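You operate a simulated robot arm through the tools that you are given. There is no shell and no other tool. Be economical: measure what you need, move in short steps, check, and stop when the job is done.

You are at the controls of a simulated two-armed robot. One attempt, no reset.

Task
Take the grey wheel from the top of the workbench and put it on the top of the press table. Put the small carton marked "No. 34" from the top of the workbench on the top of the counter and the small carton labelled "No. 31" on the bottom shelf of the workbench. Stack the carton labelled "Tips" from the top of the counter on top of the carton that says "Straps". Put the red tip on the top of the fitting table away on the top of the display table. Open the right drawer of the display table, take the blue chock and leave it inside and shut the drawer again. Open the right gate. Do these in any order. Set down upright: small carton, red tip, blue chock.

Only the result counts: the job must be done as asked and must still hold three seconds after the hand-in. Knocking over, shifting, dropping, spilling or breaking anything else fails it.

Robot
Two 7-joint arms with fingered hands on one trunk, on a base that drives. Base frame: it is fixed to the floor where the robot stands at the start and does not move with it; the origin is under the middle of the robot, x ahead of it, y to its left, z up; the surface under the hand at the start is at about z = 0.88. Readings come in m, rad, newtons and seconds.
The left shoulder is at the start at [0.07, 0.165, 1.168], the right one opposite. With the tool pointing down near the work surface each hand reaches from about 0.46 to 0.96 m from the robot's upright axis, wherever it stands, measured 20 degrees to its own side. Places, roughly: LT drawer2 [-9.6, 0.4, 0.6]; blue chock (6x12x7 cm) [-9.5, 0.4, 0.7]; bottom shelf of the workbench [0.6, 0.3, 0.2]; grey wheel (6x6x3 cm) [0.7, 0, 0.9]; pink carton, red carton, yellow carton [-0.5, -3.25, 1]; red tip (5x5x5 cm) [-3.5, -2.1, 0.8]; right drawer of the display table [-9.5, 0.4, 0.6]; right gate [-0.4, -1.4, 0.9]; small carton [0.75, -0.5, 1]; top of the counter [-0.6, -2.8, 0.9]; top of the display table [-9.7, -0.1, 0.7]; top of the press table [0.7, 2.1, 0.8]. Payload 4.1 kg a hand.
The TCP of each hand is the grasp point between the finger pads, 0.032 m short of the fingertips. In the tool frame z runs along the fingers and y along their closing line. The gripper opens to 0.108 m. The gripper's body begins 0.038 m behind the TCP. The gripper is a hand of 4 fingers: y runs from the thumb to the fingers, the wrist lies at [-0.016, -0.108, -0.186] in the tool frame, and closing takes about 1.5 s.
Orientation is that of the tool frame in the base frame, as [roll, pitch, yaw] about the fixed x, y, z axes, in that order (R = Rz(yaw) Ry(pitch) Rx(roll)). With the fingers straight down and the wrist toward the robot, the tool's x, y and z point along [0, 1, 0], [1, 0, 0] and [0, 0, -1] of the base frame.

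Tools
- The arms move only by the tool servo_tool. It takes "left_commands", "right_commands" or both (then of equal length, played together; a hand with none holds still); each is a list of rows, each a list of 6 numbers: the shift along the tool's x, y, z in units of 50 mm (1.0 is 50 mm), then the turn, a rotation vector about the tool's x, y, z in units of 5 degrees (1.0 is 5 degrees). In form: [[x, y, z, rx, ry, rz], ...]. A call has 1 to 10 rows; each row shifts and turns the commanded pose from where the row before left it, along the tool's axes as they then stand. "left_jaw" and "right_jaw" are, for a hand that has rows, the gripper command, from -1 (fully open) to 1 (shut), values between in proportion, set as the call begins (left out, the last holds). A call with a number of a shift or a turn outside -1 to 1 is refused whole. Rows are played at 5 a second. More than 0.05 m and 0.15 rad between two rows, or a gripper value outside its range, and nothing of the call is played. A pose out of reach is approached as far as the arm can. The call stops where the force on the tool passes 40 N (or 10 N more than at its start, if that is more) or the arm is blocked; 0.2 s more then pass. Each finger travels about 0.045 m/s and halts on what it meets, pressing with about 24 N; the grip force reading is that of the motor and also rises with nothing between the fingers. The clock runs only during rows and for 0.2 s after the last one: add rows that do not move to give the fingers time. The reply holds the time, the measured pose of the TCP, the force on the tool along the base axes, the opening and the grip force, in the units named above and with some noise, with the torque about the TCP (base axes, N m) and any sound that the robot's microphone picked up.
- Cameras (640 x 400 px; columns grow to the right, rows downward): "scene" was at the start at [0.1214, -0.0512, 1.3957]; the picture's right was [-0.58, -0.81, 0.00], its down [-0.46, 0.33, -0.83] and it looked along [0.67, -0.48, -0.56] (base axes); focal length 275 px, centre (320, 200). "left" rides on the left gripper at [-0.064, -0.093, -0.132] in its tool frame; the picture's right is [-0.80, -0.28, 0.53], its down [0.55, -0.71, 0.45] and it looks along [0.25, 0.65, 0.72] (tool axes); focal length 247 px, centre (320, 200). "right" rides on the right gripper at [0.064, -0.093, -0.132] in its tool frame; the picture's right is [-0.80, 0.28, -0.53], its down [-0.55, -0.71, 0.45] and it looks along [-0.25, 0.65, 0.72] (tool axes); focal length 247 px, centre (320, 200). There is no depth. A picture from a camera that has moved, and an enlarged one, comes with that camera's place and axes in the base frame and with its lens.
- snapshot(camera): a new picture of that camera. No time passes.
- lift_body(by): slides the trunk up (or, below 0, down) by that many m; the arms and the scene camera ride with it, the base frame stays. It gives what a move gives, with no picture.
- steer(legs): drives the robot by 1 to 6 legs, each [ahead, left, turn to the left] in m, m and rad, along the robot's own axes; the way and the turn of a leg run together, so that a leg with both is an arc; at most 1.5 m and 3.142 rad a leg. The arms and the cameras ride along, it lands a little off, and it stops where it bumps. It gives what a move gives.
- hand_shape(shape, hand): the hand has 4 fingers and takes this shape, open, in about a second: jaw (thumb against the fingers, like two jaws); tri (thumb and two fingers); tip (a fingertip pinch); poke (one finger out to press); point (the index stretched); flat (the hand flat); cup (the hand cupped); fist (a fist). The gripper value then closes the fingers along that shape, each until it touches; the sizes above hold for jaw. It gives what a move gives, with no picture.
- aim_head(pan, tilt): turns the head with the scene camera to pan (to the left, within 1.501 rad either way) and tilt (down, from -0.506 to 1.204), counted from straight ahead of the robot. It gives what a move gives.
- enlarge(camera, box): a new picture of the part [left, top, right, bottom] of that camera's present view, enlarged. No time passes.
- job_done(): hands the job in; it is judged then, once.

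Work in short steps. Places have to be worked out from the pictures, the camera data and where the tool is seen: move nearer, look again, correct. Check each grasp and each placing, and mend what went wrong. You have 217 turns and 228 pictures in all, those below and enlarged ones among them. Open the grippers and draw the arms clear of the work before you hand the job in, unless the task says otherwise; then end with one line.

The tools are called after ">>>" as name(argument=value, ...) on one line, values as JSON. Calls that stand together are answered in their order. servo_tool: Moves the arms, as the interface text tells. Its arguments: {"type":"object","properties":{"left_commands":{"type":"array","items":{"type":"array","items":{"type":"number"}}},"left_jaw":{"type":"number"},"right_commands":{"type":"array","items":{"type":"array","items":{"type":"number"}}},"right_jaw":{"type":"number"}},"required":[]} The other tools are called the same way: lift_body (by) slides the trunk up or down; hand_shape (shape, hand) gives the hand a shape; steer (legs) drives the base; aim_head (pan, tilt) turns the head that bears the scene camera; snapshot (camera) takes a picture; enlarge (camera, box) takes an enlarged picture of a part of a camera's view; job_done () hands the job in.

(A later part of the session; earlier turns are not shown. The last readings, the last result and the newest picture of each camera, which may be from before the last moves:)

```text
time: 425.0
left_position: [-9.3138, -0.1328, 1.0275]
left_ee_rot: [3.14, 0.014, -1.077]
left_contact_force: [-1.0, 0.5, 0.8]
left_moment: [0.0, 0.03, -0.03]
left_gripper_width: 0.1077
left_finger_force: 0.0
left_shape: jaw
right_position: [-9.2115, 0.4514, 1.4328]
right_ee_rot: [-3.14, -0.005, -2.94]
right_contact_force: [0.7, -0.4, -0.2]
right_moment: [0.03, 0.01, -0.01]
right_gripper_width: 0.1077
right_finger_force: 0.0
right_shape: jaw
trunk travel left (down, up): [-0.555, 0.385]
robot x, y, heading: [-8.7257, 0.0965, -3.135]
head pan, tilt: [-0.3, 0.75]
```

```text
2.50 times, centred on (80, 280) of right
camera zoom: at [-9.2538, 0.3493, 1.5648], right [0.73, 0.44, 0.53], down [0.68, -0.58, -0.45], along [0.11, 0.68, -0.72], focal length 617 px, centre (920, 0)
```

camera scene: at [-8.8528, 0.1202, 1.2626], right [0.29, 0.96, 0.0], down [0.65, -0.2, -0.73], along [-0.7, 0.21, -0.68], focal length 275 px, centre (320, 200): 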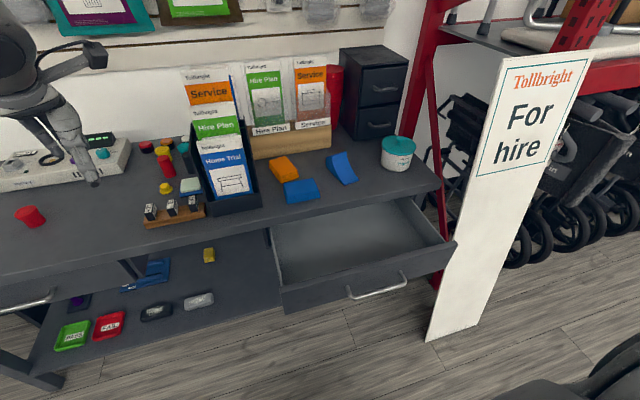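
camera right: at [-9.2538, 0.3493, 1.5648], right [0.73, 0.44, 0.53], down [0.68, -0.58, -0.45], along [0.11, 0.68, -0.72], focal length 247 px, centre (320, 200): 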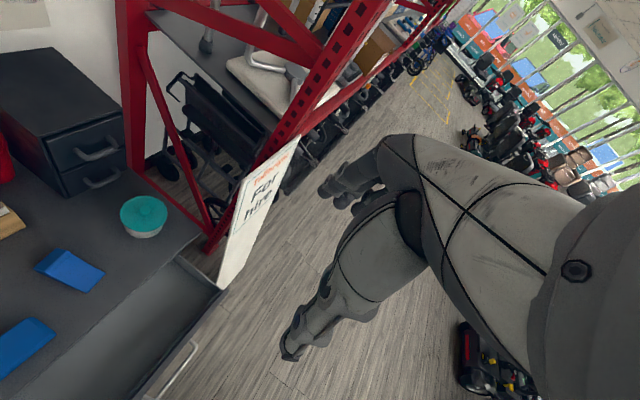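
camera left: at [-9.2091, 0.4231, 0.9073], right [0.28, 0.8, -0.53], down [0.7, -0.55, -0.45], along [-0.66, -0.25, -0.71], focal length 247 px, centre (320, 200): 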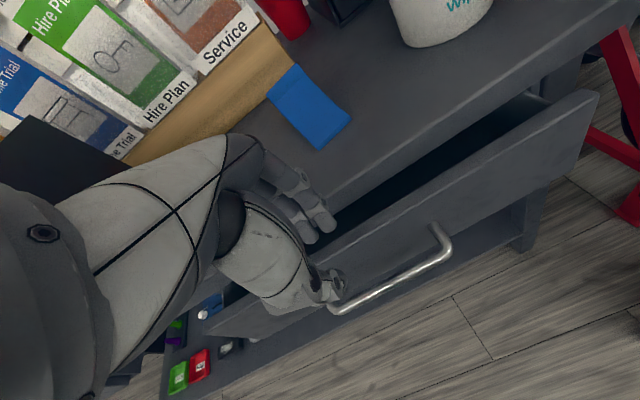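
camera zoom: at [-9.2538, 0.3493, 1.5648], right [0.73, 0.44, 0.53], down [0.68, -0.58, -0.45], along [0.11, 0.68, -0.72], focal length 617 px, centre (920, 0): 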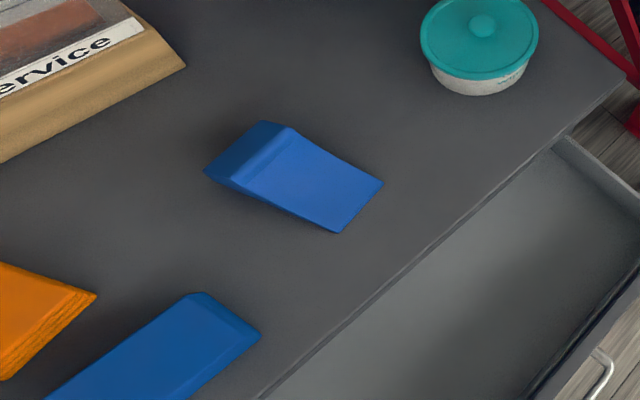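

The chock: flat top x −9.555…−9.53, axis turned ≈ 14°, gripping centre (−9.535, 0.385), top z ≈ 0.78. I move the right hand over it and down to z ≈ 0.95.

>>> servo_tool(right_commands=[[0.85, 0, 0, 0, 0, -0.5], [0.85, 0, 0, 0, 0, 0], [0.85, 0, 0.3, 0, 0, 0], [0.85, 0, 0.3, 0, 0, 0], [0.8, 0, 0.5, 0, 0, 0], [0.8, 0, 0.5, 0, 0, 0], [0.8, 0, 0.5, 0, 0, 0], [0.8, 0, 0.5, 0, 0, 0], [0, 0, 0.9, 0, 0, 0], [0, 0, 0.9, 0, 0, 0]])

>>> servo_tool(right_commands=[[0, 0, 0.9, 0, 0, 0], [0, 0, 0.9, 0, 0, 0], [0, 0, 0.9, 0, 0, 0], [0, 0, 0.9, 0, 0, 0], [0, 0, 0.9, 0, 0, 0]])

>>> snapshot(camera="right")

>>> snapshot(camera="scene")

```text
time: 427.2
left_position: [-9.3169, -0.1332, 1.0252]
left_ee_rot: [-3.138, 0.013, -1.076]
left_contact_force: [-0.7, -0.3, -0.3]
left_moment: [-0.01, -0.01, 0.0]
left_gripper_width: 0.1077
left_finger_force: 0.0
left_shape: jaw
right_position: [-9.4757, 0.3579, 1.1816]
right_ee_rot: [-3.14, -0.004, -2.895]
right_contact_force: [0.0, -0.2, -0.5]
right_moment: [0.02, -0.03, -0.02]
right_gripper_width: 0.108
right_finger_force: 0.1
right_shape: jaw
right hand out of reach, approached as far as the arm can: row 5, 6, 7, 8
trunk travel left (down, up): [-0.555, 0.385]
robot x, y, heading: [-8.7237, 0.095, -3.135]
head pan, tilt: [-0.3, 0.75]
```

```text
time: 428.4
left_position: [-9.3154, -0.1334, 1.0254]
left_ee_rot: [3.141, 0.013, -1.076]
left_contact_force: [0.2, -0.1, -0.1]
left_moment: [0.0, -0.01, 0.0]
left_gripper_width: 0.1082
left_finger_force: 0.0
left_shape: jaw
right_position: [-9.4755, 0.359, 0.9597]
right_ee_rot: [-3.141, -0.006, -2.897]
right_contact_force: [0.6, 0.6, 0.2]
right_moment: [0.0, 0.0, -0.02]
right_gripper_width: 0.1077
right_finger_force: 0.0
right_shape: jaw
trunk travel left (down, up): [-0.555, 0.385]
robot x, y, heading: [-8.7198, 0.0955, -3.145]
head pan, tilt: [-0.3, 0.75]
```

```text
54 pictures are left
camera right: at [-9.5133, 0.2538, 1.0919], right [0.71, 0.47, 0.53], down [0.7, -0.55, -0.45], along [0.08, 0.69, -0.72], focal length 247 px, centre (320, 200)
```

right: 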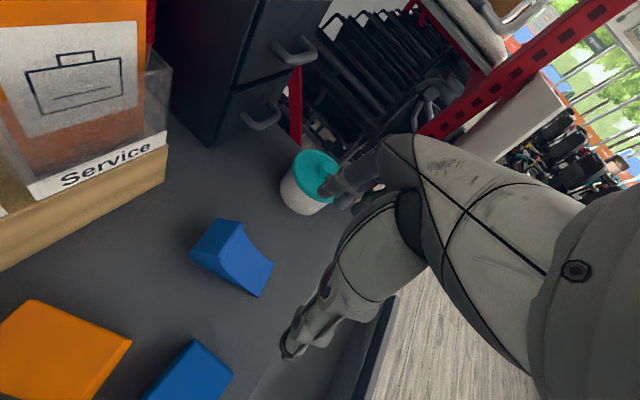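

```text
53 pictures are left
camera scene: at [-8.8538, 0.1207, 1.2626], right [0.29, 0.96, 0.0], down [0.65, -0.2, -0.73], along [-0.7, 0.21, -0.68], focal length 275 px, centre (320, 200)
```

scene: 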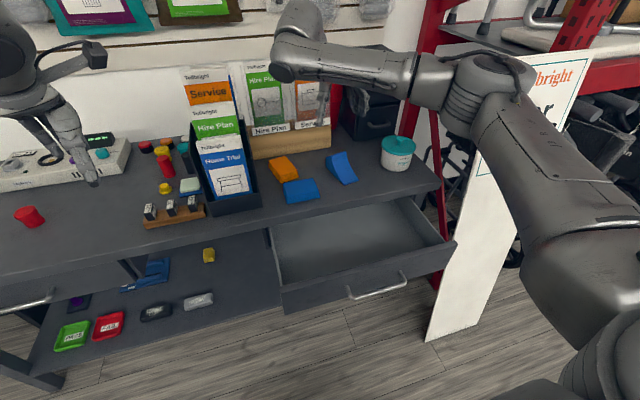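

The chock's grip centre is confirmed at (−9.535, 0.383). I shift there and descend to z ≈ 0.86.

>>> servo_tool(right_commands=[[0.52, 0.38, 0.2, 0, 0, 0], [0.52, 0.37, 0.3, 0, 0, 0], [0, 0, 0.7, 0, 0, 0], [0, 0, 0.8, 0, 0, 0], [0, 0, 0, 0, 0, 0]])

>>> snapshot(camera="right")

```text
time: 429.6
left_position: [-9.3138, -0.135, 1.0266]
left_ee_rot: [3.141, 0.014, -1.076]
left_contact_force: [0.2, 0.3, 0.7]
left_moment: [0.02, 0.02, 0.01]
left_gripper_width: 0.108
left_finger_force: 0.1
left_shape: jaw
right_position: [-9.532, 0.3839, 0.8589]
right_ee_rot: [-3.141, -0.006, -2.897]
right_contact_force: [-0.7, 0.3, -0.8]
right_moment: [0.01, 0.02, 0.03]
right_gripper_width: 0.1079
right_finger_force: 0.0
right_shape: jaw
trunk travel left (down, up): [-0.555, 0.385]
robot x, y, heading: [-8.7204, 0.0936, -3.133]
head pan, tilt: [-0.3, 0.75]
```

```text
52 pictures are left
camera right: at [-9.5706, 0.2793, 0.9908], right [0.71, 0.47, 0.53], down [0.7, -0.55, -0.45], along [0.08, 0.69, -0.72], focal length 247 px, centre (320, 200)
```

right: 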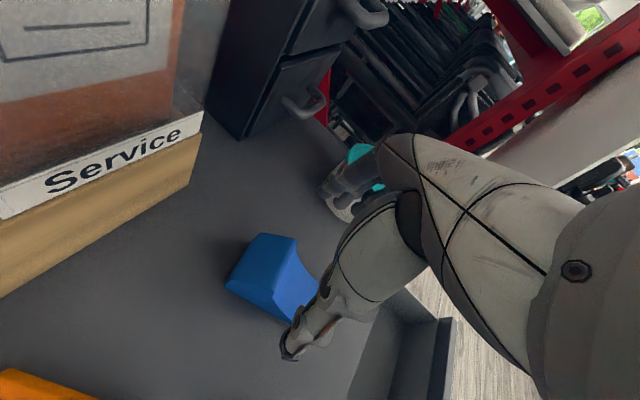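

Alignment holds; the tub's edge (y ≈ 0.51) is clear of the fingers. I descend to z ≈ 0.753 and close.

>>> servo_tool(right_commands=[[0.12, 0, 0.7, 0, 0, 0], [0, 0, 0.7, 0, 0, 0], [0, 0, 0.6, 0, 0, 0], [0, 0, 0.1, 0, 0, 0], [0, 0, 0, 0, 0, 0]])

>>> servo_tool(right_commands=[[0, 0, 0, 0, 0, 0], [0, 0, 0, 0, 0, 0], [0, 0, 0, 0, 0, 0], [0, 0, 0, 0, 0, 0], [0, 0, 0, 0, 0, 0], [0, 0, 0, 0, 0, 0], [0, 0, 0, 0, 0, 0], [0, 0, 0, 0, 0, 0]], right_jaw=1)

>>> snapshot(camera="right")

```text
time: 430.8
left_position: [-9.3152, -0.1338, 1.0266]
left_ee_rot: [3.141, 0.013, -1.078]
left_contact_force: [-0.3, -0.9, -0.4]
left_moment: [0.0, -0.02, 0.01]
left_gripper_width: 0.1077
left_finger_force: 0.1
left_shape: jaw
right_position: [-9.5397, 0.3827, 0.753]
right_ee_rot: [3.142, -0.005, -2.897]
right_contact_force: [0.8, 0.1, 1.0]
right_moment: [0.06, -0.01, 0.01]
right_gripper_width: 0.108
right_finger_force: 0.1
right_shape: jaw
trunk travel left (down, up): [-0.555, 0.385]
robot x, y, heading: [-8.7197, 0.096, -3.136]
head pan, tilt: [-0.3, 0.75]
```

```text
time: 432.6
left_position: [-9.3141, -0.1343, 1.0271]
left_ee_rot: [3.14, 0.016, -1.076]
left_contact_force: [-0.8, -1.0, 0.9]
left_moment: [-0.02, -0.02, 0.01]
left_gripper_width: 0.108
left_finger_force: 0.0
left_shape: jaw
right_position: [-9.541, 0.3835, 0.755]
right_ee_rot: [-3.14, -0.006, -2.896]
right_contact_force: [0.1, -0.3, 2.2]
right_moment: [0.11, 0.03, -0.06]
right_gripper_width: 0.0525
right_finger_force: 24.8
right_shape: jaw
trunk travel left (down, up): [-0.555, 0.385]
robot x, y, heading: [-8.7214, 0.0933, -3.133]
head pan, tilt: [-0.3, 0.75]
```

```text
51 pictures are left
camera right: at [-9.5784, 0.2781, 0.8854], right [0.71, 0.47, 0.53], down [0.7, -0.55, -0.45], along [0.08, 0.69, -0.72], focal length 247 px, centre (320, 200)
```

right: 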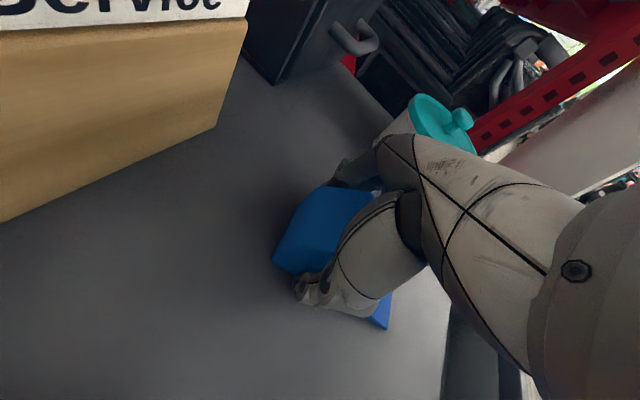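

Gripped at 0.0525 m. I lift 15 cm and carry the chock over the open drawer (TCP x ≈ −9.323).

>>> servo_tool(right_commands=[[0, 0, -0.4, 0, 0, 0], [0, 0, -0.8, 0, 0, 0], [0, 0, -0.9, 0, 0, 0], [0, 0, -0.9, 0, 0, 0], [-0.85, -0.21, 0, 0, 0, 0], [-0.85, -0.21, 0, 0, 0, 0], [-0.85, -0.21, 0, 0, 0, 0], [-0.85, -0.21, 0, 0, 0, 0], [-0.81, -0.21, 0, 0, 0, 0], [0, 0, 0, 0, 0, 0]])

>>> snapshot(camera="scene")

>>> snapshot(camera="right")

```text
time: 434.8
left_position: [-9.3159, -0.1327, 1.0264]
left_ee_rot: [-3.141, 0.011, -1.076]
left_contact_force: [0.1, 0.3, 1.0]
left_moment: [0.04, -0.01, 0.01]
left_gripper_width: 0.1078
left_finger_force: 0.1
left_shape: jaw
right_position: [-9.3226, 0.3841, 0.9041]
right_ee_rot: [-3.141, -0.003, -2.897]
right_contact_force: [-0.5, -0.3, -3.7]
right_moment: [-0.03, 0.01, 0.03]
right_gripper_width: 0.0511
right_finger_force: 24.6
right_shape: jaw
trunk travel left (down, up): [-0.555, 0.385]
robot x, y, heading: [-8.7262, 0.0931, -3.141]
head pan, tilt: [-0.3, 0.75]
```

```text
50 pictures are left
camera scene: at [-8.8542, 0.1205, 1.2624], right [0.29, 0.96, 0.0], down [0.65, -0.2, -0.73], along [-0.7, 0.21, -0.68], focal length 275 px, centre (320, 200)
```

scene: 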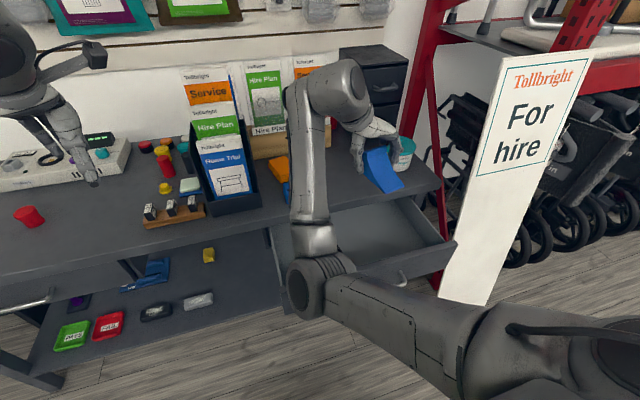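

```text
49 pictures are left
camera right: at [-9.3619, 0.2794, 1.0342], right [0.71, 0.47, 0.53], down [0.7, -0.55, -0.45], along [0.08, 0.69, -0.72], focal length 247 px, centre (320, 200)
```

right: 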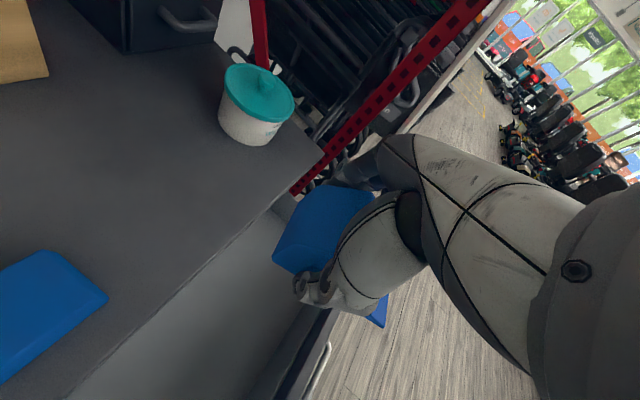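

The chock is over the drawer. I lower to z ≈ 0.76 and check clearances.

>>> servo_tool(right_commands=[[0, 0, 0.8, 0, 0, 0], [0, 0, 0.8, 0, 0, 0], [0, 0, 0.8, 0, 0, 0], [0, 0, 0.5, 0, 0, 0], [0, 0, 0, 0, 0, 0]])

>>> snapshot(camera="scene")

>>> snapshot(camera="right")

```text
time: 435.9
left_position: [-9.3136, -0.1329, 1.0263]
left_ee_rot: [-3.141, 0.013, -1.079]
left_contact_force: [0.5, -0.7, 0.1]
left_moment: [0.0, 0.02, -0.01]
left_gripper_width: 0.1077
left_finger_force: 0.1
left_shape: jaw
right_position: [-9.3311, 0.4607, 0.7879]
right_ee_rot: [3.031, -0.025, -2.983]
right_contact_force: [0.5, -0.2, -3.6]
right_moment: [-0.08, 0.05, -0.01]
right_gripper_width: 0.051
right_finger_force: 24.4
right_shape: jaw
trunk travel left (down, up): [-0.555, 0.385]
robot x, y, heading: [-8.7221, 0.0943, -3.135]
head pan, tilt: [-0.3, 0.75]
stopped in row 5 (right hand): the arm was blocked; the commanded pose is now the measured one
```

```text
48 pictures are left
camera scene: at [-8.8535, 0.1207, 1.2625], right [0.29, 0.96, 0.0], down [0.65, -0.2, -0.73], along [-0.7, 0.21, -0.68], focal length 275 px, centre (320, 200)
```

scene: 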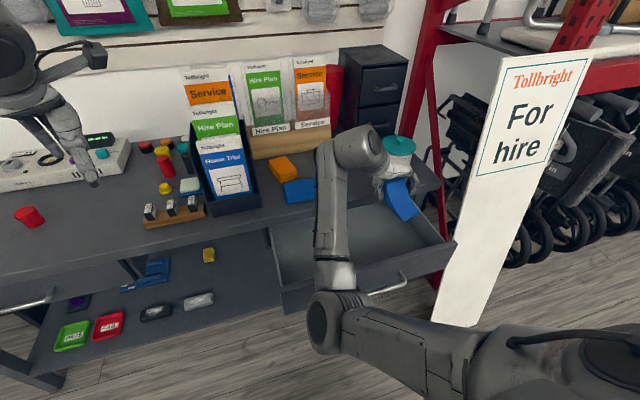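

```text
47 pictures are left
camera right: at [-9.3728, 0.346, 0.9107], right [0.77, 0.35, 0.54], down [0.63, -0.56, -0.53], along [0.12, 0.75, -0.65], focal length 247 px, centre (320, 200)
```

right: 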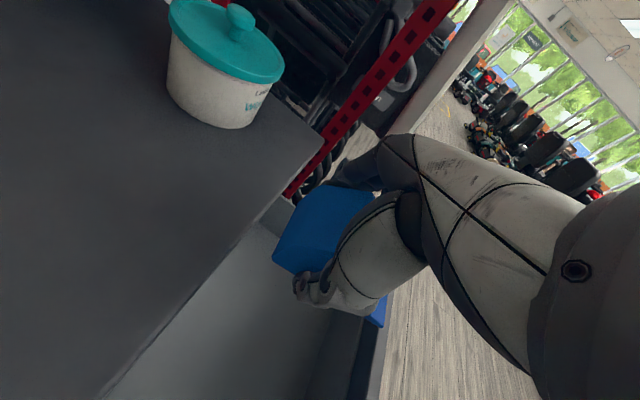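

The elbow-low configuration is at a joint limit and the hand drifted. I lift, restore the orientation, extend forward to flip the elbow back, and then will drive the base back instead.

>>> servo_tool(right_commands=[[0, 0, -0.8, 0.65, -0.15, -0.5], [0, 0, -0.8, 0.62, -0.14, -0.48], [0.2, 0, -0.8, 0, 0, 0], [0.8, -0.15, 0, 0, 0, 0], [0.8, -0.15, 0, 0, 0, 0], [0.8, -0.15, 0, 0, 0, 0], [0.8, -0.15, 0, 0, 0, 0], [0.7, 0, 0, 0, 0, 0], [0, 0, 0, 0, 0, 0]])

>>> snapshot(camera="scene")

```text
time: 437.9
left_position: [-9.3153, -0.1332, 1.0269]
left_ee_rot: [3.14, 0.013, -1.078]
left_contact_force: [-1.1, -0.2, -0.2]
left_moment: [0.0, 0.02, -0.02]
left_gripper_width: 0.1077
left_finger_force: 0.1
left_shape: jaw
right_position: [-9.5196, 0.3714, 0.9055]
right_ee_rot: [-3.138, 0.005, -2.898]
right_contact_force: [0.2, -0.5, -4.0]
right_moment: [-0.04, 0.06, 0.02]
right_gripper_width: 0.0513
right_finger_force: 24.1
right_shape: jaw
trunk travel left (down, up): [-0.555, 0.385]
robot x, y, heading: [-8.7251, 0.0944, -3.137]
head pan, tilt: [-0.3, 0.75]
```

```text
46 pictures are left
camera scene: at [-8.8535, 0.1204, 1.2625], right [0.29, 0.96, 0.0], down [0.65, -0.2, -0.73], along [-0.7, 0.21, -0.68], focal length 275 px, centre (320, 200)
```

scene: 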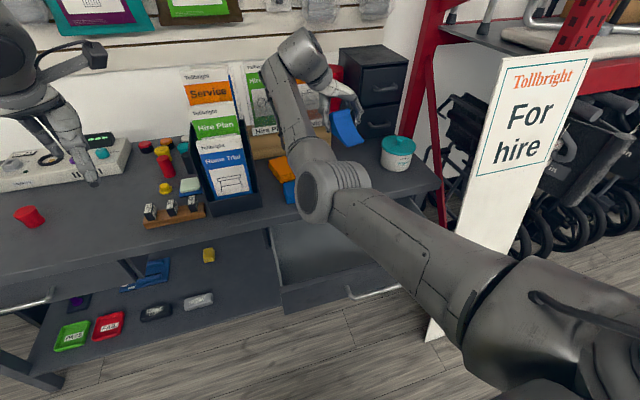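

Held level again. I back the base 0.2 m, bringing the chock over the drawer with the arm extended.

>>> steer(legs=[[-0.2, 0, 0]])

>>> servo_tool(right_commands=[[0, 0.25, 0.6, 0, 0, 0], [0, 0, 0.7, 0, 0, 0], [0, 0, 0.7, 0, 0, 0], [0, 0, 0.5, 0, 0, 0], [0, 0, 0, 0, 0, 0]])

>>> snapshot(camera="scene")

>>> snapshot(camera="right")

```text
time: 439.5
left_position: [-9.112, -0.1326, 1.0261]
left_ee_rot: [3.141, 0.014, -1.077]
left_contact_force: [0.2, 1.2, 0.2]
left_moment: [0.01, 0.04, 0.02]
left_gripper_width: 0.108
left_finger_force: 0.1
left_shape: jaw
right_position: [-9.3189, 0.3724, 0.9074]
right_ee_rot: [-3.139, 0.005, -2.897]
right_contact_force: [0.0, 0.0, -4.1]
right_moment: [-0.03, 0.06, 0.01]
right_gripper_width: 0.0511
right_finger_force: 23.9
right_shape: jaw
trunk travel left (down, up): [-0.555, 0.385]
robot x, y, heading: [-8.5237, 0.0961, -3.137]
head pan, tilt: [-0.3, 0.75]
```

```text
time: 440.7
left_position: [-9.1132, -0.1329, 1.0264]
left_ee_rot: [3.141, 0.013, -1.077]
left_contact_force: [-0.1, -0.3, -0.1]
left_moment: [-0.02, 0.0, -0.01]
left_gripper_width: 0.1076
left_finger_force: 0.1
left_shape: jaw
right_position: [-9.3217, 0.385, 0.7805]
right_ee_rot: [-3.136, 0.007, -2.897]
right_contact_force: [-0.2, 0.1, -3.1]
right_moment: [-0.03, 0.07, -0.02]
right_gripper_width: 0.0512
right_finger_force: 24.1
right_shape: jaw
trunk travel left (down, up): [-0.555, 0.385]
robot x, y, heading: [-8.5234, 0.0936, -3.14]
head pan, tilt: [-0.3, 0.75]
```

```text
45 pictures are left
camera scene: at [-8.652, 0.121, 1.2625], right [0.29, 0.96, 0.0], down [0.65, -0.2, -0.73], along [-0.7, 0.21, -0.68], focal length 275 px, centre (320, 200)
```

scene: 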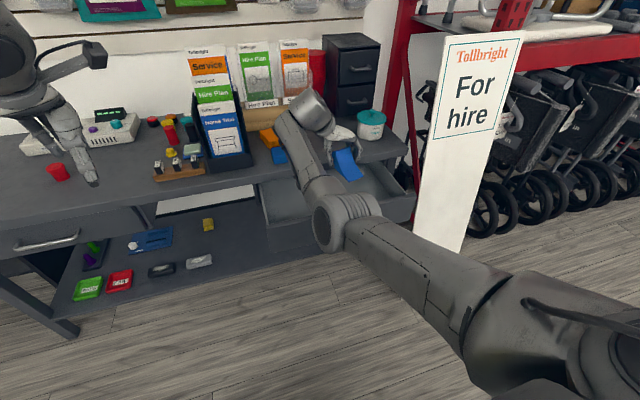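

```text
44 pictures are left
camera right: at [-9.361, 0.2819, 0.9115], right [0.7, 0.47, 0.54], down [0.71, -0.55, -0.44], along [0.09, 0.69, -0.72], focal length 247 px, centre (320, 200)
```

right: 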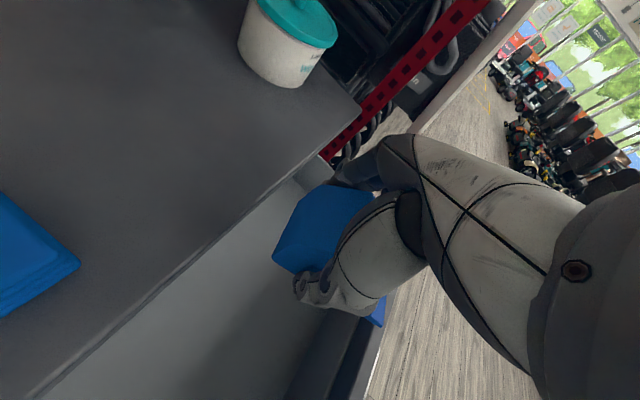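

Clear now. I lower into the drawer, slowly at the end.

>>> servo_tool(right_commands=[[0, 0, 0.6, 0, 0, 0], [0, 0, 0.6, 0, 0, 0], [0, 0, 0.5, 0, 0, 0], [0, 0, 0.15, 0, 0, 0], [0, 0, 0.15, 0, 0, 0], [0, 0, 0.15, 0, 0, 0], [0, 0, 0.15, 0, 0, 0], [0, 0, 0.15, 0, 0, 0]])

>>> snapshot(camera="right")

>>> enlarge(camera="scene", box=[230, 80, 430, 260])

```text
time: 442.5
left_position: [-9.1133, -0.132, 1.0253]
left_ee_rot: [-3.141, 0.011, -1.078]
left_contact_force: [-0.3, 0.1, -0.3]
left_moment: [0.01, 0.0, -0.01]
left_gripper_width: 0.1076
left_finger_force: 0.1
left_shape: jaw
right_position: [-9.3193, 0.3848, 0.6585]
right_ee_rot: [-3.136, 0.007, -2.898]
right_contact_force: [0.7, -0.2, -3.3]
right_moment: [-0.05, 0.03, 0.03]
right_gripper_width: 0.0511
right_finger_force: 23.9
right_shape: jaw
trunk travel left (down, up): [-0.555, 0.385]
robot x, y, heading: [-8.5203, 0.0984, -3.136]
head pan, tilt: [-0.3, 0.75]
```

```text
43 pictures are left
camera right: at [-9.3591, 0.28, 0.7898], right [0.7, 0.47, 0.54], down [0.71, -0.55, -0.44], along [0.09, 0.69, -0.72], focal length 247 px, centre (320, 200)
```

right: 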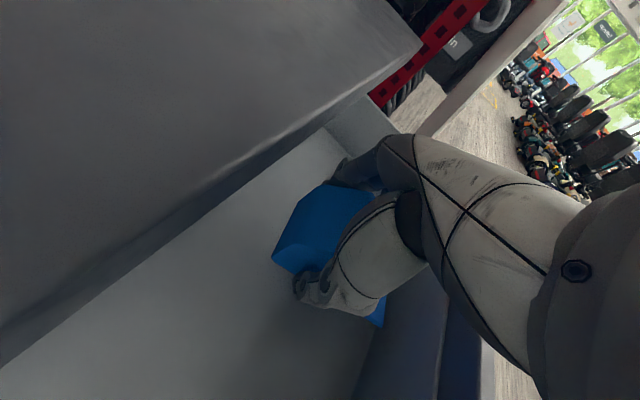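

```text
2.22 times, centred on (330, 170) of scene
camera zoom: at [-8.6523, 0.1212, 1.2625], right [0.29, 0.96, 0.0], down [0.65, -0.2, -0.73], along [-0.7, 0.21, -0.68], focal length 611 px, centre (298, 267)
```

zoom: 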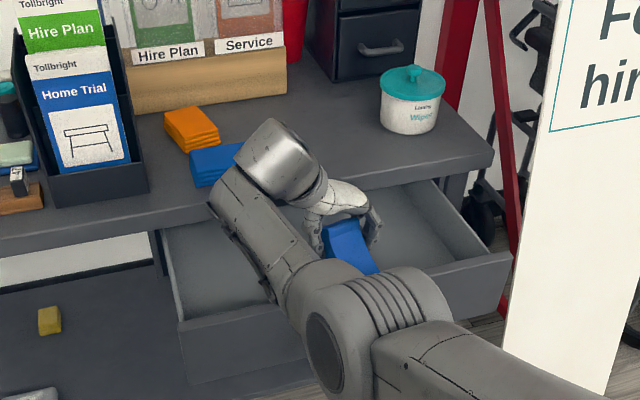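

Inside the drawer, no contact yet. I continue in 5 mm steps.

>>> servo_tool(right_commands=[[0, 0, 0.1, 0, 0, 0], [0, 0, 0.1, 0, 0, 0], [0, 0, 0.1, 0, 0, 0], [0, 0, 0.1, 0, 0, 0], [0, 0, 0.1, 0, 0, 0], [0, 0, 0.1, 0, 0, 0], [0, 0, 0.1, 0, 0, 0], [0, 0, 0.1, 0, 0, 0]])

```text
time: 444.3
left_position: [-9.1132, -0.1323, 1.0262]
left_ee_rot: [3.14, 0.013, -1.077]
left_contact_force: [0.2, 0.0, -0.5]
left_moment: [-0.04, 0.01, -0.02]
left_gripper_width: 0.1077
left_finger_force: 0.1
left_shape: jaw
right_position: [-9.3191, 0.386, 0.6181]
right_ee_rot: [-3.137, 0.006, -2.897]
right_contact_force: [-0.1, -0.4, -3.4]
right_moment: [-0.06, 0.03, 0.02]
right_gripper_width: 0.051
right_finger_force: 23.8
right_shape: jaw
trunk travel left (down, up): [-0.555, 0.385]
robot x, y, heading: [-8.5213, 0.0963, -3.137]
head pan, tilt: [-0.3, 0.75]
```

Still carrying the weight; the drawer is deeper. I go on.

>>> servo_tool(right_commands=[[0, 0, 0.1, 0, 0, 0], [0, 0, 0.1, 0, 0, 0], [0, 0, 0.1, 0, 0, 0], [0, 0, 0.1, 0, 0, 0], [0, 0, 0.1, 0, 0, 0], [0, 0, 0.1, 0, 0, 0]])

>>> enlarge(camera="scene", box=[230, 80, 430, 260])

```text
time: 445.5
left_position: [-9.11, -0.1331, 1.0274]
left_ee_rot: [3.139, 0.015, -1.076]
left_contact_force: [-0.9, -0.1, 0.0]
left_moment: [-0.02, -0.04, -0.04]
left_gripper_width: 0.1075
left_finger_force: 0.0
left_shape: jaw
right_position: [-9.326, 0.3832, 0.609]
right_ee_rot: [3.129, -0.013, -2.89]
right_contact_force: [-1.3, -2.2, 33.9]
right_moment: [-0.76, -0.21, -0.08]
right_gripper_width: 0.054
right_finger_force: 23.9
right_shape: jaw
trunk travel left (down, up): [-0.555, 0.385]
robot x, y, heading: [-8.5187, 0.094, -3.141]
head pan, tilt: [-0.3, 0.75]
stopped in row 6 (right hand): the force on the tool passed its limit at 46 N (the readings are from after the stop); the commanded pose is now the measured one
```

```text
2.22 times, centred on (330, 170) of scene
camera zoom: at [-8.6489, 0.1197, 1.2631], right [0.29, 0.96, 0.0], down [0.65, -0.2, -0.73], along [-0.7, 0.21, -0.68], focal length 611 px, centre (298, 267)
```

zoom: 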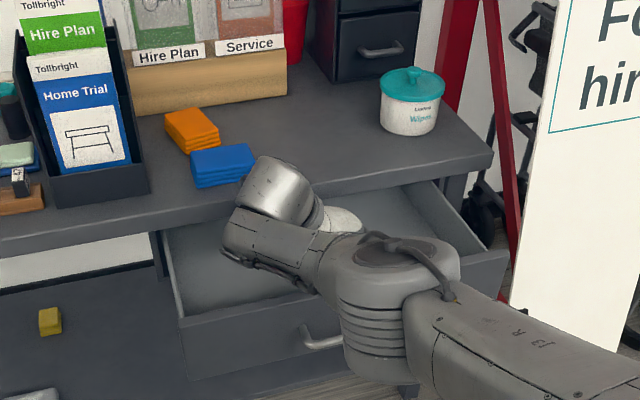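

The chock rests on the drawer bottom. I ease, open and lift out.

>>> servo_tool(right_commands=[[0, 0, -0.08, 0, 0, 0], [0, 0, 0, 0, 0, 0], [0, 0, 0, 0, 0, 0], [0, 0, 0, 0, 0, 0], [0, 0, 0, 0, 0, 0], [0, 0, 0, 0, 0, 0], [0, 0, 0, 0, 0, 0]], right_jaw=-0.7)

>>> servo_tool(right_commands=[[0, 0, -0.3, 0, 0, 0], [0, 0, -0.6, 0, 0, 0], [0, 0, -0.8, 0, 0, 0], [0, 0, -0.8, 0, 0, 0], [0, 0, -0.9, 0, 0, 0], [0, 0, -0.9, 0, 0, 0], [0, 0, -0.9, 0, 0, 0], [0, 0, -0.9, 0, 0, 0]])

>>> snapshot(camera="right")

>>> snapshot(camera="scene")

```text
time: 447.1
left_position: [-9.1094, -0.1324, 1.0282]
left_ee_rot: [3.137, 0.015, -1.076]
left_contact_force: [-0.7, 0.2, 0.6]
left_moment: [0.02, 0.0, 0.01]
left_gripper_width: 0.1076
left_finger_force: 0.1
left_shape: jaw
right_position: [-9.3228, 0.385, 0.609]
right_ee_rot: [3.132, -0.006, -2.893]
right_contact_force: [1.4, 13.9, 33.2]
right_moment: [-0.7, -0.31, 0.14]
right_gripper_width: 0.0771
right_finger_force: 0.0
right_shape: jaw
trunk travel left (down, up): [-0.555, 0.385]
robot x, y, heading: [-8.5215, 0.0939, -3.139]
head pan, tilt: [-0.3, 0.75]
```

```text
time: 448.9
left_position: [-9.1135, -0.1333, 1.0267]
left_ee_rot: [3.14, 0.014, -1.079]
left_contact_force: [0.8, 0.3, 0.0]
left_moment: [0.0, -0.01, 0.0]
left_gripper_width: 0.1078
left_finger_force: 0.1
left_shape: jaw
right_position: [-9.3256, 0.3849, 0.6216]
right_ee_rot: [3.136, -0.004, -2.89]
right_contact_force: [0.5, 0.6, -0.7]
right_moment: [0.03, 0.0, -0.01]
right_gripper_width: 0.0916
right_finger_force: 0.1
right_shape: jaw
right hand out of reach, approached as far as the arm can: row 2, 3, 4, 5, 6, 7, 8
trunk travel left (down, up): [-0.555, 0.385]
robot x, y, heading: [-8.5209, 0.0928, -3.137]
head pan, tilt: [-0.3, 0.75]
```

```text
40 pictures are left
camera right: at [-9.3623, 0.278, 0.7515], right [0.71, 0.47, 0.53], down [0.7, -0.55, -0.45], along [0.08, 0.69, -0.72], focal length 247 px, centre (320, 200)
```

right: 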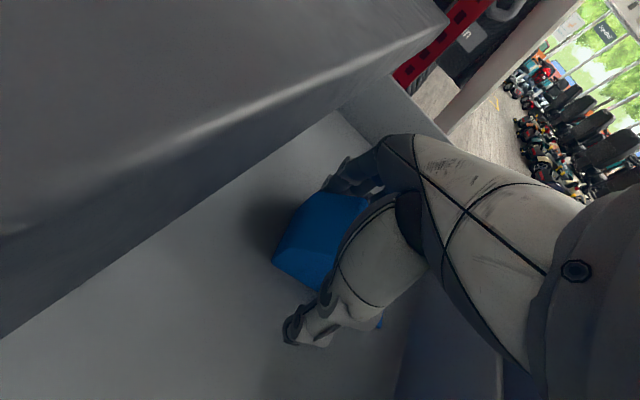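

```text
39 pictures are left
camera scene: at [-8.6516, 0.121, 1.2626], right [0.29, 0.96, 0.0], down [0.65, -0.2, -0.73], along [-0.7, 0.21, -0.68], focal length 275 px, centre (320, 200)
```

scene: 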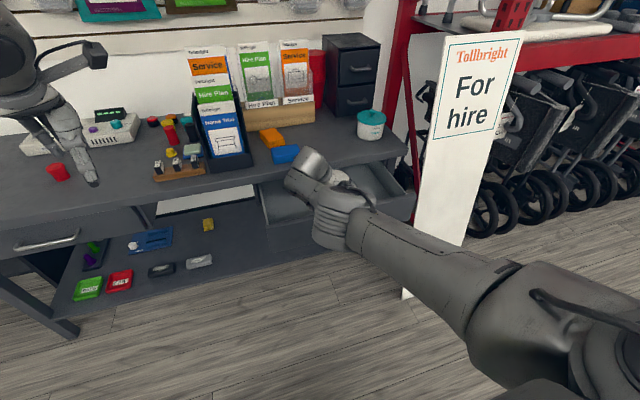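

The chock is released in the drawer. The arm can't raise itself from here, so I lift the trunk to pull the hand straight up.

>>> lift_body(by=0.3)

>>> snapshot(camera="right")

>>> snapshot(camera="scene")

```text
time: 451.9
left_position: [-9.113, -0.1323, 1.3272]
left_ee_rot: [3.14, 0.013, -1.076]
left_contact_force: [0.5, 0.4, -0.3]
left_moment: [0.02, 0.03, 0.0]
left_gripper_width: 0.1075
left_finger_force: 0.0
left_shape: jaw
right_position: [-9.3242, 0.3839, 0.9191]
right_ee_rot: [3.137, -0.002, -2.892]
right_contact_force: [-0.1, -0.8, 0.6]
right_moment: [-0.04, 0.02, 0.01]
right_gripper_width: 0.0918
right_finger_force: 0.0
right_shape: jaw
trunk travel left (down, up): [-0.855, 0.085]
robot x, y, heading: [-8.5196, 0.0949, -3.136]
head pan, tilt: [-0.3, 0.75]
```

```text
38 pictures are left
camera right: at [-9.3624, 0.2779, 1.0514], right [0.71, 0.47, 0.53], down [0.7, -0.55, -0.45], along [0.08, 0.69, -0.72], focal length 247 px, centre (320, 200)
```

right: 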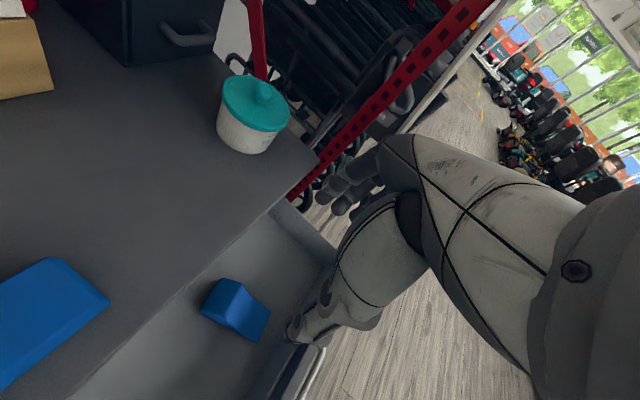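

```text
37 pictures are left
camera scene: at [-8.6518, 0.1209, 1.5625], right [0.29, 0.96, 0.0], down [0.65, -0.2, -0.73], along [-0.7, 0.21, -0.68], focal length 275 px, centre (320, 200)
```

scene: 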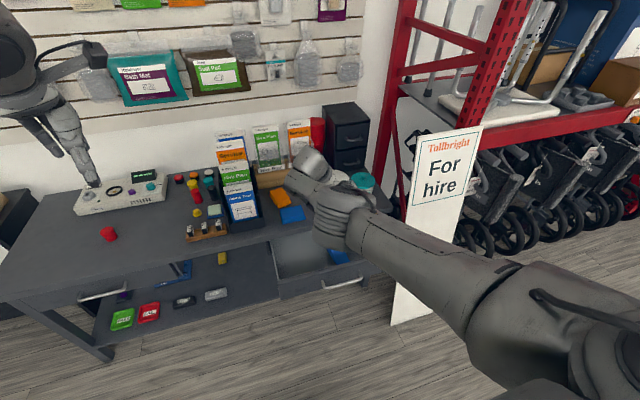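

The chock sits upright in the drawer. To close it: back off, unwind both hands, then push the handle bar with the left fingertips. First back off 0.25 m and unwind.

>>> steer(legs=[[-0.25, 0, 0]])

>>> servo_tool(left_commands=[[0, 0, 0, 0, 0, 1], [0, 0, 0, 0, 0, 1], [0, 0, 0, 0, 0, 1], [0, 0, 0, 0, 0, 1], [0, 0, 0, 0, 0, 1], [0, 0, 0, 0, 0, 0.7], [0, 0, 0, 0, 0, 0], [0, 0, 0, 0, 0, 0], [0, 0, 0, 0, 0, 0], [0, 0, 0, 0, 0, 0]], right_commands=[[0, 0, -0.5, 0, 0, -1], [0, 0, -0.5, 0, 0, -1], [0, 0, -0.5, 0, 0, -1], [0, 0, -0.5, 0, 0, -1], [0, 0, -0.5, 0, 0, -1], [0, 0, 0, 0, 0, -1], [0, 0, 0, 0, 0, -1], [0, 0, 0, 0, 0, -1], [0, 0, 0, 0, 0, -1], [0, 0, 0, 0, 0, -1]])

>>> servo_tool(right_commands=[[0, 0, -0.8, 0, 0, -1], [0, 0, -0.8, 0, 0, -1], [0, 0, -0.8, 0, 0, -1], [0, 0, -0.8, 0, 0, -1], [0, 0, -0.8, 0, 0, -0.7], [-0.8, 0, -0.3, 0, 0, 0], [-0.8, 0, -0.3, 0, 0, 0], [-0.8, 0, 0, 0, 0, 0], [-0.8, 0, 0, 0, 0, 0]])

>>> snapshot(camera="scene")

```text
time: 453.7
left_position: [-8.8685, -0.1291, 1.3259]
left_ee_rot: [-3.14, 0.013, -1.083]
left_contact_force: [0.0, -0.2, 0.0]
left_moment: [0.03, -0.04, -0.02]
left_gripper_width: 0.1079
left_finger_force: 0.1
left_shape: jaw
right_position: [-9.0779, 0.3886, 0.9195]
right_ee_rot: [3.135, -0.002, -2.899]
right_contact_force: [0.7, -0.9, -0.6]
right_moment: [-0.04, 0.0, -0.02]
right_gripper_width: 0.0917
right_finger_force: 0.0
right_shape: jaw
trunk travel left (down, up): [-0.855, 0.085]
robot x, y, heading: [-8.2738, 0.0966, 3.139]
head pan, tilt: [-0.3, 0.75]
```

```text
time: 455.9
left_position: [-8.8658, -0.1294, 1.3267]
left_ee_rot: [3.135, 0.013, -1.58]
left_contact_force: [0.4, 0.2, -0.5]
left_moment: [-0.01, -0.02, 0.02]
left_gripper_width: 0.1079
left_finger_force: 0.1
left_shape: jaw
right_position: [-9.079, 0.3547, 1.0151]
right_ee_rot: [3.134, 0.003, -2.025]
right_contact_force: [0.9, -0.5, -0.8]
right_moment: [0.0, 0.0, -0.01]
right_gripper_width: 0.0919
right_finger_force: 0.0
right_shape: jaw
right hand out of reach, approached as far as the arm can: row 1
trunk travel left (down, up): [-0.855, 0.085]
robot x, y, heading: [-8.2712, 0.0949, 3.141]
head pan, tilt: [-0.3, 0.75]
```

```text
time: 457.9
left_position: [-8.8666, -0.1265, 1.3248]
left_ee_rot: [3.137, 0.01, -1.581]
left_contact_force: [-0.4, 0.5, -0.5]
left_moment: [-0.03, 0.02, -0.01]
left_gripper_width: 0.108
left_finger_force: 0.0
left_shape: jaw
right_position: [-9.0715, 0.5157, 1.2449]
right_ee_rot: [3.137, 0.001, -1.614]
right_contact_force: [-0.1, -0.6, 0.1]
right_moment: [-0.04, -0.03, 0.02]
right_gripper_width: 0.0916
right_finger_force: 0.0
right_shape: jaw
trunk travel left (down, up): [-0.855, 0.085]
robot x, y, heading: [-8.2762, 0.0929, 3.143]
head pan, tilt: [-0.3, 0.75]
```

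```text
36 pictures are left
camera scene: at [-8.4039, 0.1243, 1.5625], right [0.3, 0.95, 0.0], down [0.65, -0.2, -0.73], along [-0.7, 0.22, -0.68], focal length 275 px, centre (320, 200)
```

scene: 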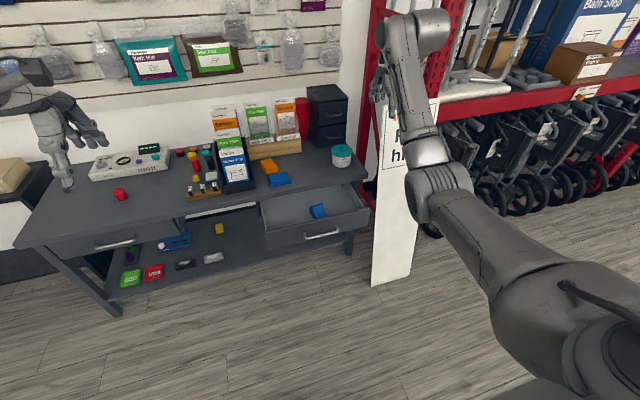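

I retract the right hand, lower the trunk 0.3 m, and shift the base right 0.18 m.

>>> servo_tool(right_commands=[[0, -0.9, 0, 0, 0, 0], [0, -0.9, 0, 0, 0, 0], [0, -0.9, 0, 0, 0, 0], [0, -0.9, -0.3, 0, 0, 0], [0, -0.9, -0.3, 0, 0, 0], [0, -0.9, -0.3, 0, 0, 0], [0, 0, -0.8, 0, 0, 0], [0, 0, -0.8, 0, 0, 0]], left_commands=[[0, 0, 0, 0, 0, 0], [0, 0, 0, 0, 0, 0], [0, 0, 0, 0, 0, 0], [0, 0, 0, 0, 0, 0], [0, 0, 0, 0, 0, 0], [0, 0, 0, 0, 0, 0], [0, 0, 0, 0, 0, 0], [0, 0, 0, 0, 0, 0]], left_jaw=1)

>>> lift_body(by=-0.3)

>>> steer(legs=[[0, -0.18, 0]])

>>> aim_head(pan=0.0, tilt=0.6)

>>> snapshot(camera="scene")

```text
time: 459.7
left_position: [-8.8655, -0.1296, 1.3271]
left_ee_rot: [3.134, 0.011, -1.58]
left_contact_force: [0.5, -0.6, -0.6]
left_moment: [0.0, -0.02, 0.0]
left_gripper_width: 0.0
left_finger_force: 23.8
left_shape: jaw
right_position: [-8.8007, 0.5007, 1.3717]
right_ee_rot: [3.14, 0.004, -1.616]
right_contact_force: [0.4, 0.4, -0.2]
right_moment: [0.02, -0.01, -0.02]
right_gripper_width: 0.0915
right_finger_force: 0.0
right_shape: jaw
trunk travel left (down, up): [-0.855, 0.085]
robot x, y, heading: [-8.2723, 0.0981, 3.14]
head pan, tilt: [-0.3, 0.75]
```

```text
time: 462.7
left_position: [-8.8657, -0.1282, 1.028]
left_ee_rot: [3.136, 0.012, -1.579]
left_contact_force: [-0.8, 0.1, -0.1]
left_moment: [-0.03, 0.01, 0.01]
left_gripper_width: 0.0
left_finger_force: 24.4
left_shape: jaw
right_position: [-8.8011, 0.5019, 1.0716]
right_ee_rot: [3.137, 0.005, -1.615]
right_contact_force: [0.3, -0.4, -0.2]
right_moment: [-0.05, 0.01, -0.05]
right_gripper_width: 0.0917
right_finger_force: 0.1
right_shape: jaw
trunk travel left (down, up): [-0.555, 0.385]
robot x, y, heading: [-8.2679, 0.098, 3.136]
head pan, tilt: [-0.3, 0.75]
```

```text
time: 464.2
left_position: [-8.8659, 0.0555, 1.0277]
left_ee_rot: [3.136, 0.011, -1.586]
left_contact_force: [0.0, 0.5, -0.7]
left_moment: [-0.03, 0.02, 0.01]
left_gripper_width: 0.0
left_finger_force: 23.8
left_shape: jaw
right_position: [-8.7989, 0.6854, 1.0705]
right_ee_rot: [3.137, 0.004, -1.617]
right_contact_force: [-0.3, 0.5, 0.3]
right_moment: [0.0, 0.03, 0.01]
right_gripper_width: 0.0919
right_finger_force: 0.0
right_shape: jaw
trunk travel left (down, up): [-0.555, 0.385]
robot x, y, heading: [-8.2742, 0.2804, 3.136]
head pan, tilt: [-0.3, 0.75]
```

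```text
time: 465.0
left_position: [-8.8663, 0.0528, 1.0266]
left_ee_rot: [3.137, 0.013, -1.584]
left_contact_force: [-0.3, 0.1, 0.2]
left_moment: [-0.02, -0.01, -0.02]
left_gripper_width: 0.0
left_finger_force: 24.3
left_shape: jaw
right_position: [-8.7994, 0.684, 1.0703]
right_ee_rot: [3.137, 0.003, -1.618]
right_contact_force: [-0.2, 0.1, 0.2]
right_moment: [0.01, -0.03, -0.03]
right_gripper_width: 0.0916
right_finger_force: 0.1
right_shape: jaw
trunk travel left (down, up): [-0.555, 0.385]
robot x, y, heading: [-8.2739, 0.2769, 3.134]
head pan, tilt: [0.0, 0.6]
```

```text
35 pictures are left
camera scene: at [-8.4123, 0.2781, 1.2754], right [0.01, 1.0, 0.0], down [0.57, 0.0, -0.82], along [-0.82, 0.01, -0.57], focal length 275 px, centre (320, 200)
```

scene: 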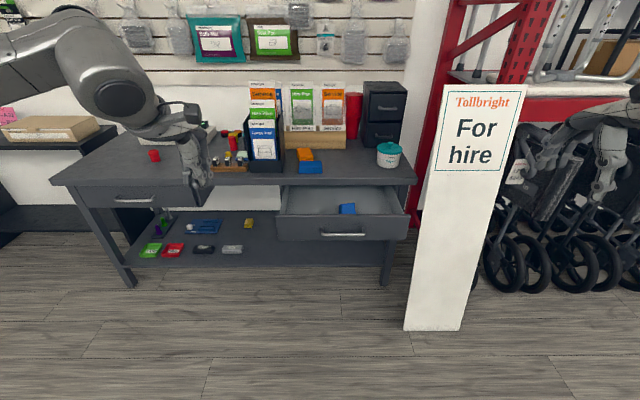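

The bar is now at about (−9.14, 0.37, 0.63). I bring the closed left hand in front of it, tilted 30° forward.

>>> servo_tool(left_commands=[[-0.88, 0, 0.4, 0, 0, 0], [-0.88, 0, 0.4, 0, 0, 0], [-0.88, 0, 0.4, 0, 0, 0], [-0.88, 0, 0.4, 0, 0, 0], [-0.88, 0, 0.4, 0, 0, 0], [-0.88, 0, 0.4, 0, 0, 0], [-0.88, 0, 0.4, 0, 0, 0]])

>>> servo_tool(left_commands=[[0, 0.5, 0, -1, 0, 0], [0, 0.5, 0, -1, 0, 0], [0, 0.5, 0, -1, 0, 0], [0, 0.5, 0, -1, 0, 0], [0, 0.5, 0, -1, 0, 0], [0, 0.3, 0, -1, 0, 0], [0, -0.51, 0.85, 0, 0, 0], [0, -0.51, 0.85, 0, 0, 0], [0, -0.51, 0.85, 0, 0, 0], [0, -0.51, 0.85, 0, 0, 0]])

>>> snapshot(camera="left")

```text
time: 466.6
left_position: [-8.8653, 0.3677, 0.89]
left_ee_rot: [3.134, 0.009, -1.581]
left_contact_force: [-0.7, 0.1, -0.7]
left_moment: [-0.06, 0.02, -0.02]
left_gripper_width: 0.0001
left_finger_force: 23.9
left_shape: jaw
right_position: [-8.7997, 0.6848, 1.0695]
right_ee_rot: [3.135, 0.003, -1.618]
right_contact_force: [0.3, 0.3, -0.5]
right_moment: [-0.04, 0.02, 0.0]
right_gripper_width: 0.0917
right_finger_force: 0.1
right_shape: jaw
trunk travel left (down, up): [-0.555, 0.385]
robot x, y, heading: [-8.2749, 0.2751, 3.137]
head pan, tilt: [0.0, 0.6]
```

```text
time: 468.8
left_position: [-8.9991, 0.3667, 0.7194]
left_ee_rot: [2.61, 0.011, -1.582]
left_contact_force: [-0.3, 0.2, -0.5]
left_moment: [-0.01, 0.01, 0.0]
left_gripper_width: 0.0001
left_finger_force: 24.0
left_shape: jaw
right_position: [-8.8003, 0.6845, 1.071]
right_ee_rot: [3.137, 0.004, -1.618]
right_contact_force: [-0.2, -0.1, 0.3]
right_moment: [0.01, -0.01, 0.0]
right_gripper_width: 0.0918
right_finger_force: 0.0
right_shape: jaw
trunk travel left (down, up): [-0.555, 0.385]
robot x, y, heading: [-8.2744, 0.2742, 3.143]
head pan, tilt: [0.0, 0.6]
```

```text
34 pictures are left
camera left: at [-8.8505, 0.4282, 0.7866], right [-0.02, 0.81, -0.59], down [0.38, -0.54, -0.75], along [-0.93, -0.23, -0.29], focal length 247 px, centre (320, 200)
```

left: 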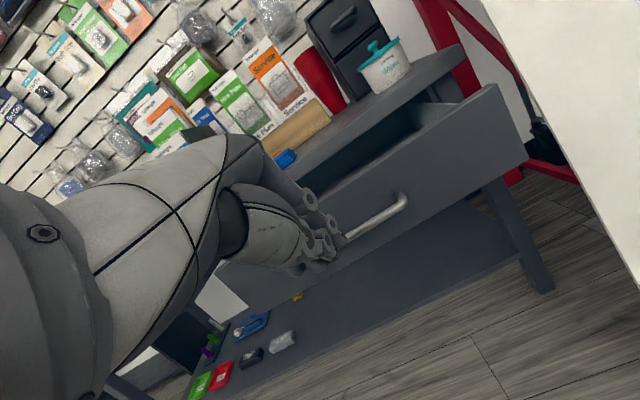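

I lower to z ≈ 0.645 and drive ahead 0.2 m to push the bar.

>>> servo_tool(left_commands=[[0, -0.51, 0.85, 0, 0, 0], [0, -0.3, 0.47, 0, 0, 0], [0, 0, 0, 0, 0, 0]])

>>> steer(legs=[[0.2, 0, 0]])

>>> snapshot(camera="left")

>>> snapshot(camera="scene")

```text
time: 469.6
left_position: [-8.9974, 0.3682, 0.6426]
left_ee_rot: [2.613, 0.011, -1.582]
left_contact_force: [0.0, -0.6, 0.0]
left_moment: [0.02, 0.02, 0.03]
left_gripper_width: 0.0
left_finger_force: 24.1
left_shape: jaw
right_position: [-8.7991, 0.6844, 1.0704]
right_ee_rot: [3.135, 0.005, -1.618]
right_contact_force: [0.0, 0.0, -0.2]
right_moment: [0.0, -0.01, -0.03]
right_gripper_width: 0.0917
right_finger_force: 0.0
right_shape: jaw
trunk travel left (down, up): [-0.555, 0.385]
robot x, y, heading: [-8.2727, 0.2772, 3.136]
head pan, tilt: [0.0, 0.6]
```

```text
time: 471.2
left_position: [-9.1972, 0.3698, 0.642]
left_ee_rot: [2.612, 0.013, -1.585]
left_contact_force: [-0.7, 0.1, -0.2]
left_moment: [-0.02, 0.04, 0.02]
left_gripper_width: 0.0002
left_finger_force: 23.9
left_shape: jaw
right_position: [-9.0002, 0.6867, 1.0708]
right_ee_rot: [3.138, 0.005, -1.62]
right_contact_force: [0.2, 1.1, -0.4]
right_moment: [-0.05, 0.01, -0.02]
right_gripper_width: 0.0918
right_finger_force: 0.0
right_shape: jaw
trunk travel left (down, up): [-0.555, 0.385]
robot x, y, heading: [-8.4758, 0.2828, 3.135]
head pan, tilt: [0.0, 0.6]
```

```text
33 pictures are left
camera left: at [-9.0495, 0.4319, 0.7097], right [-0.01, 0.81, -0.59], down [0.38, -0.55, -0.75], along [-0.93, -0.23, -0.3], focal length 247 px, centre (320, 200)
```

left: 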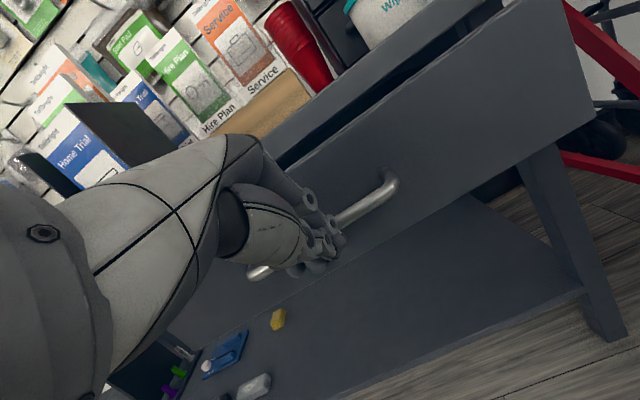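

```text
32 pictures are left
camera scene: at [-8.6141, 0.28, 1.2753], right [0.01, 1.0, 0.0], down [0.57, 0.0, -0.82], along [-0.82, 0.01, -0.57], focal length 275 px, centre (320, 200)
```

scene: 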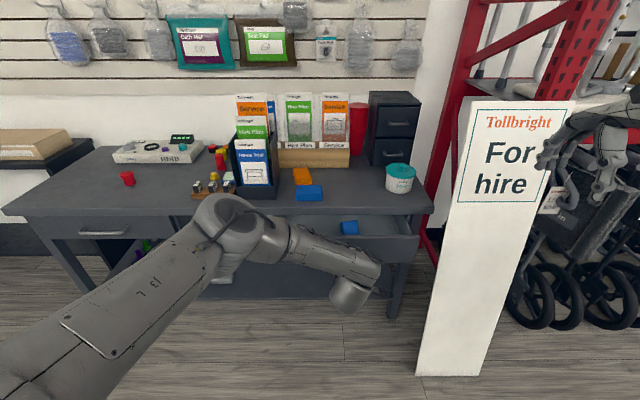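

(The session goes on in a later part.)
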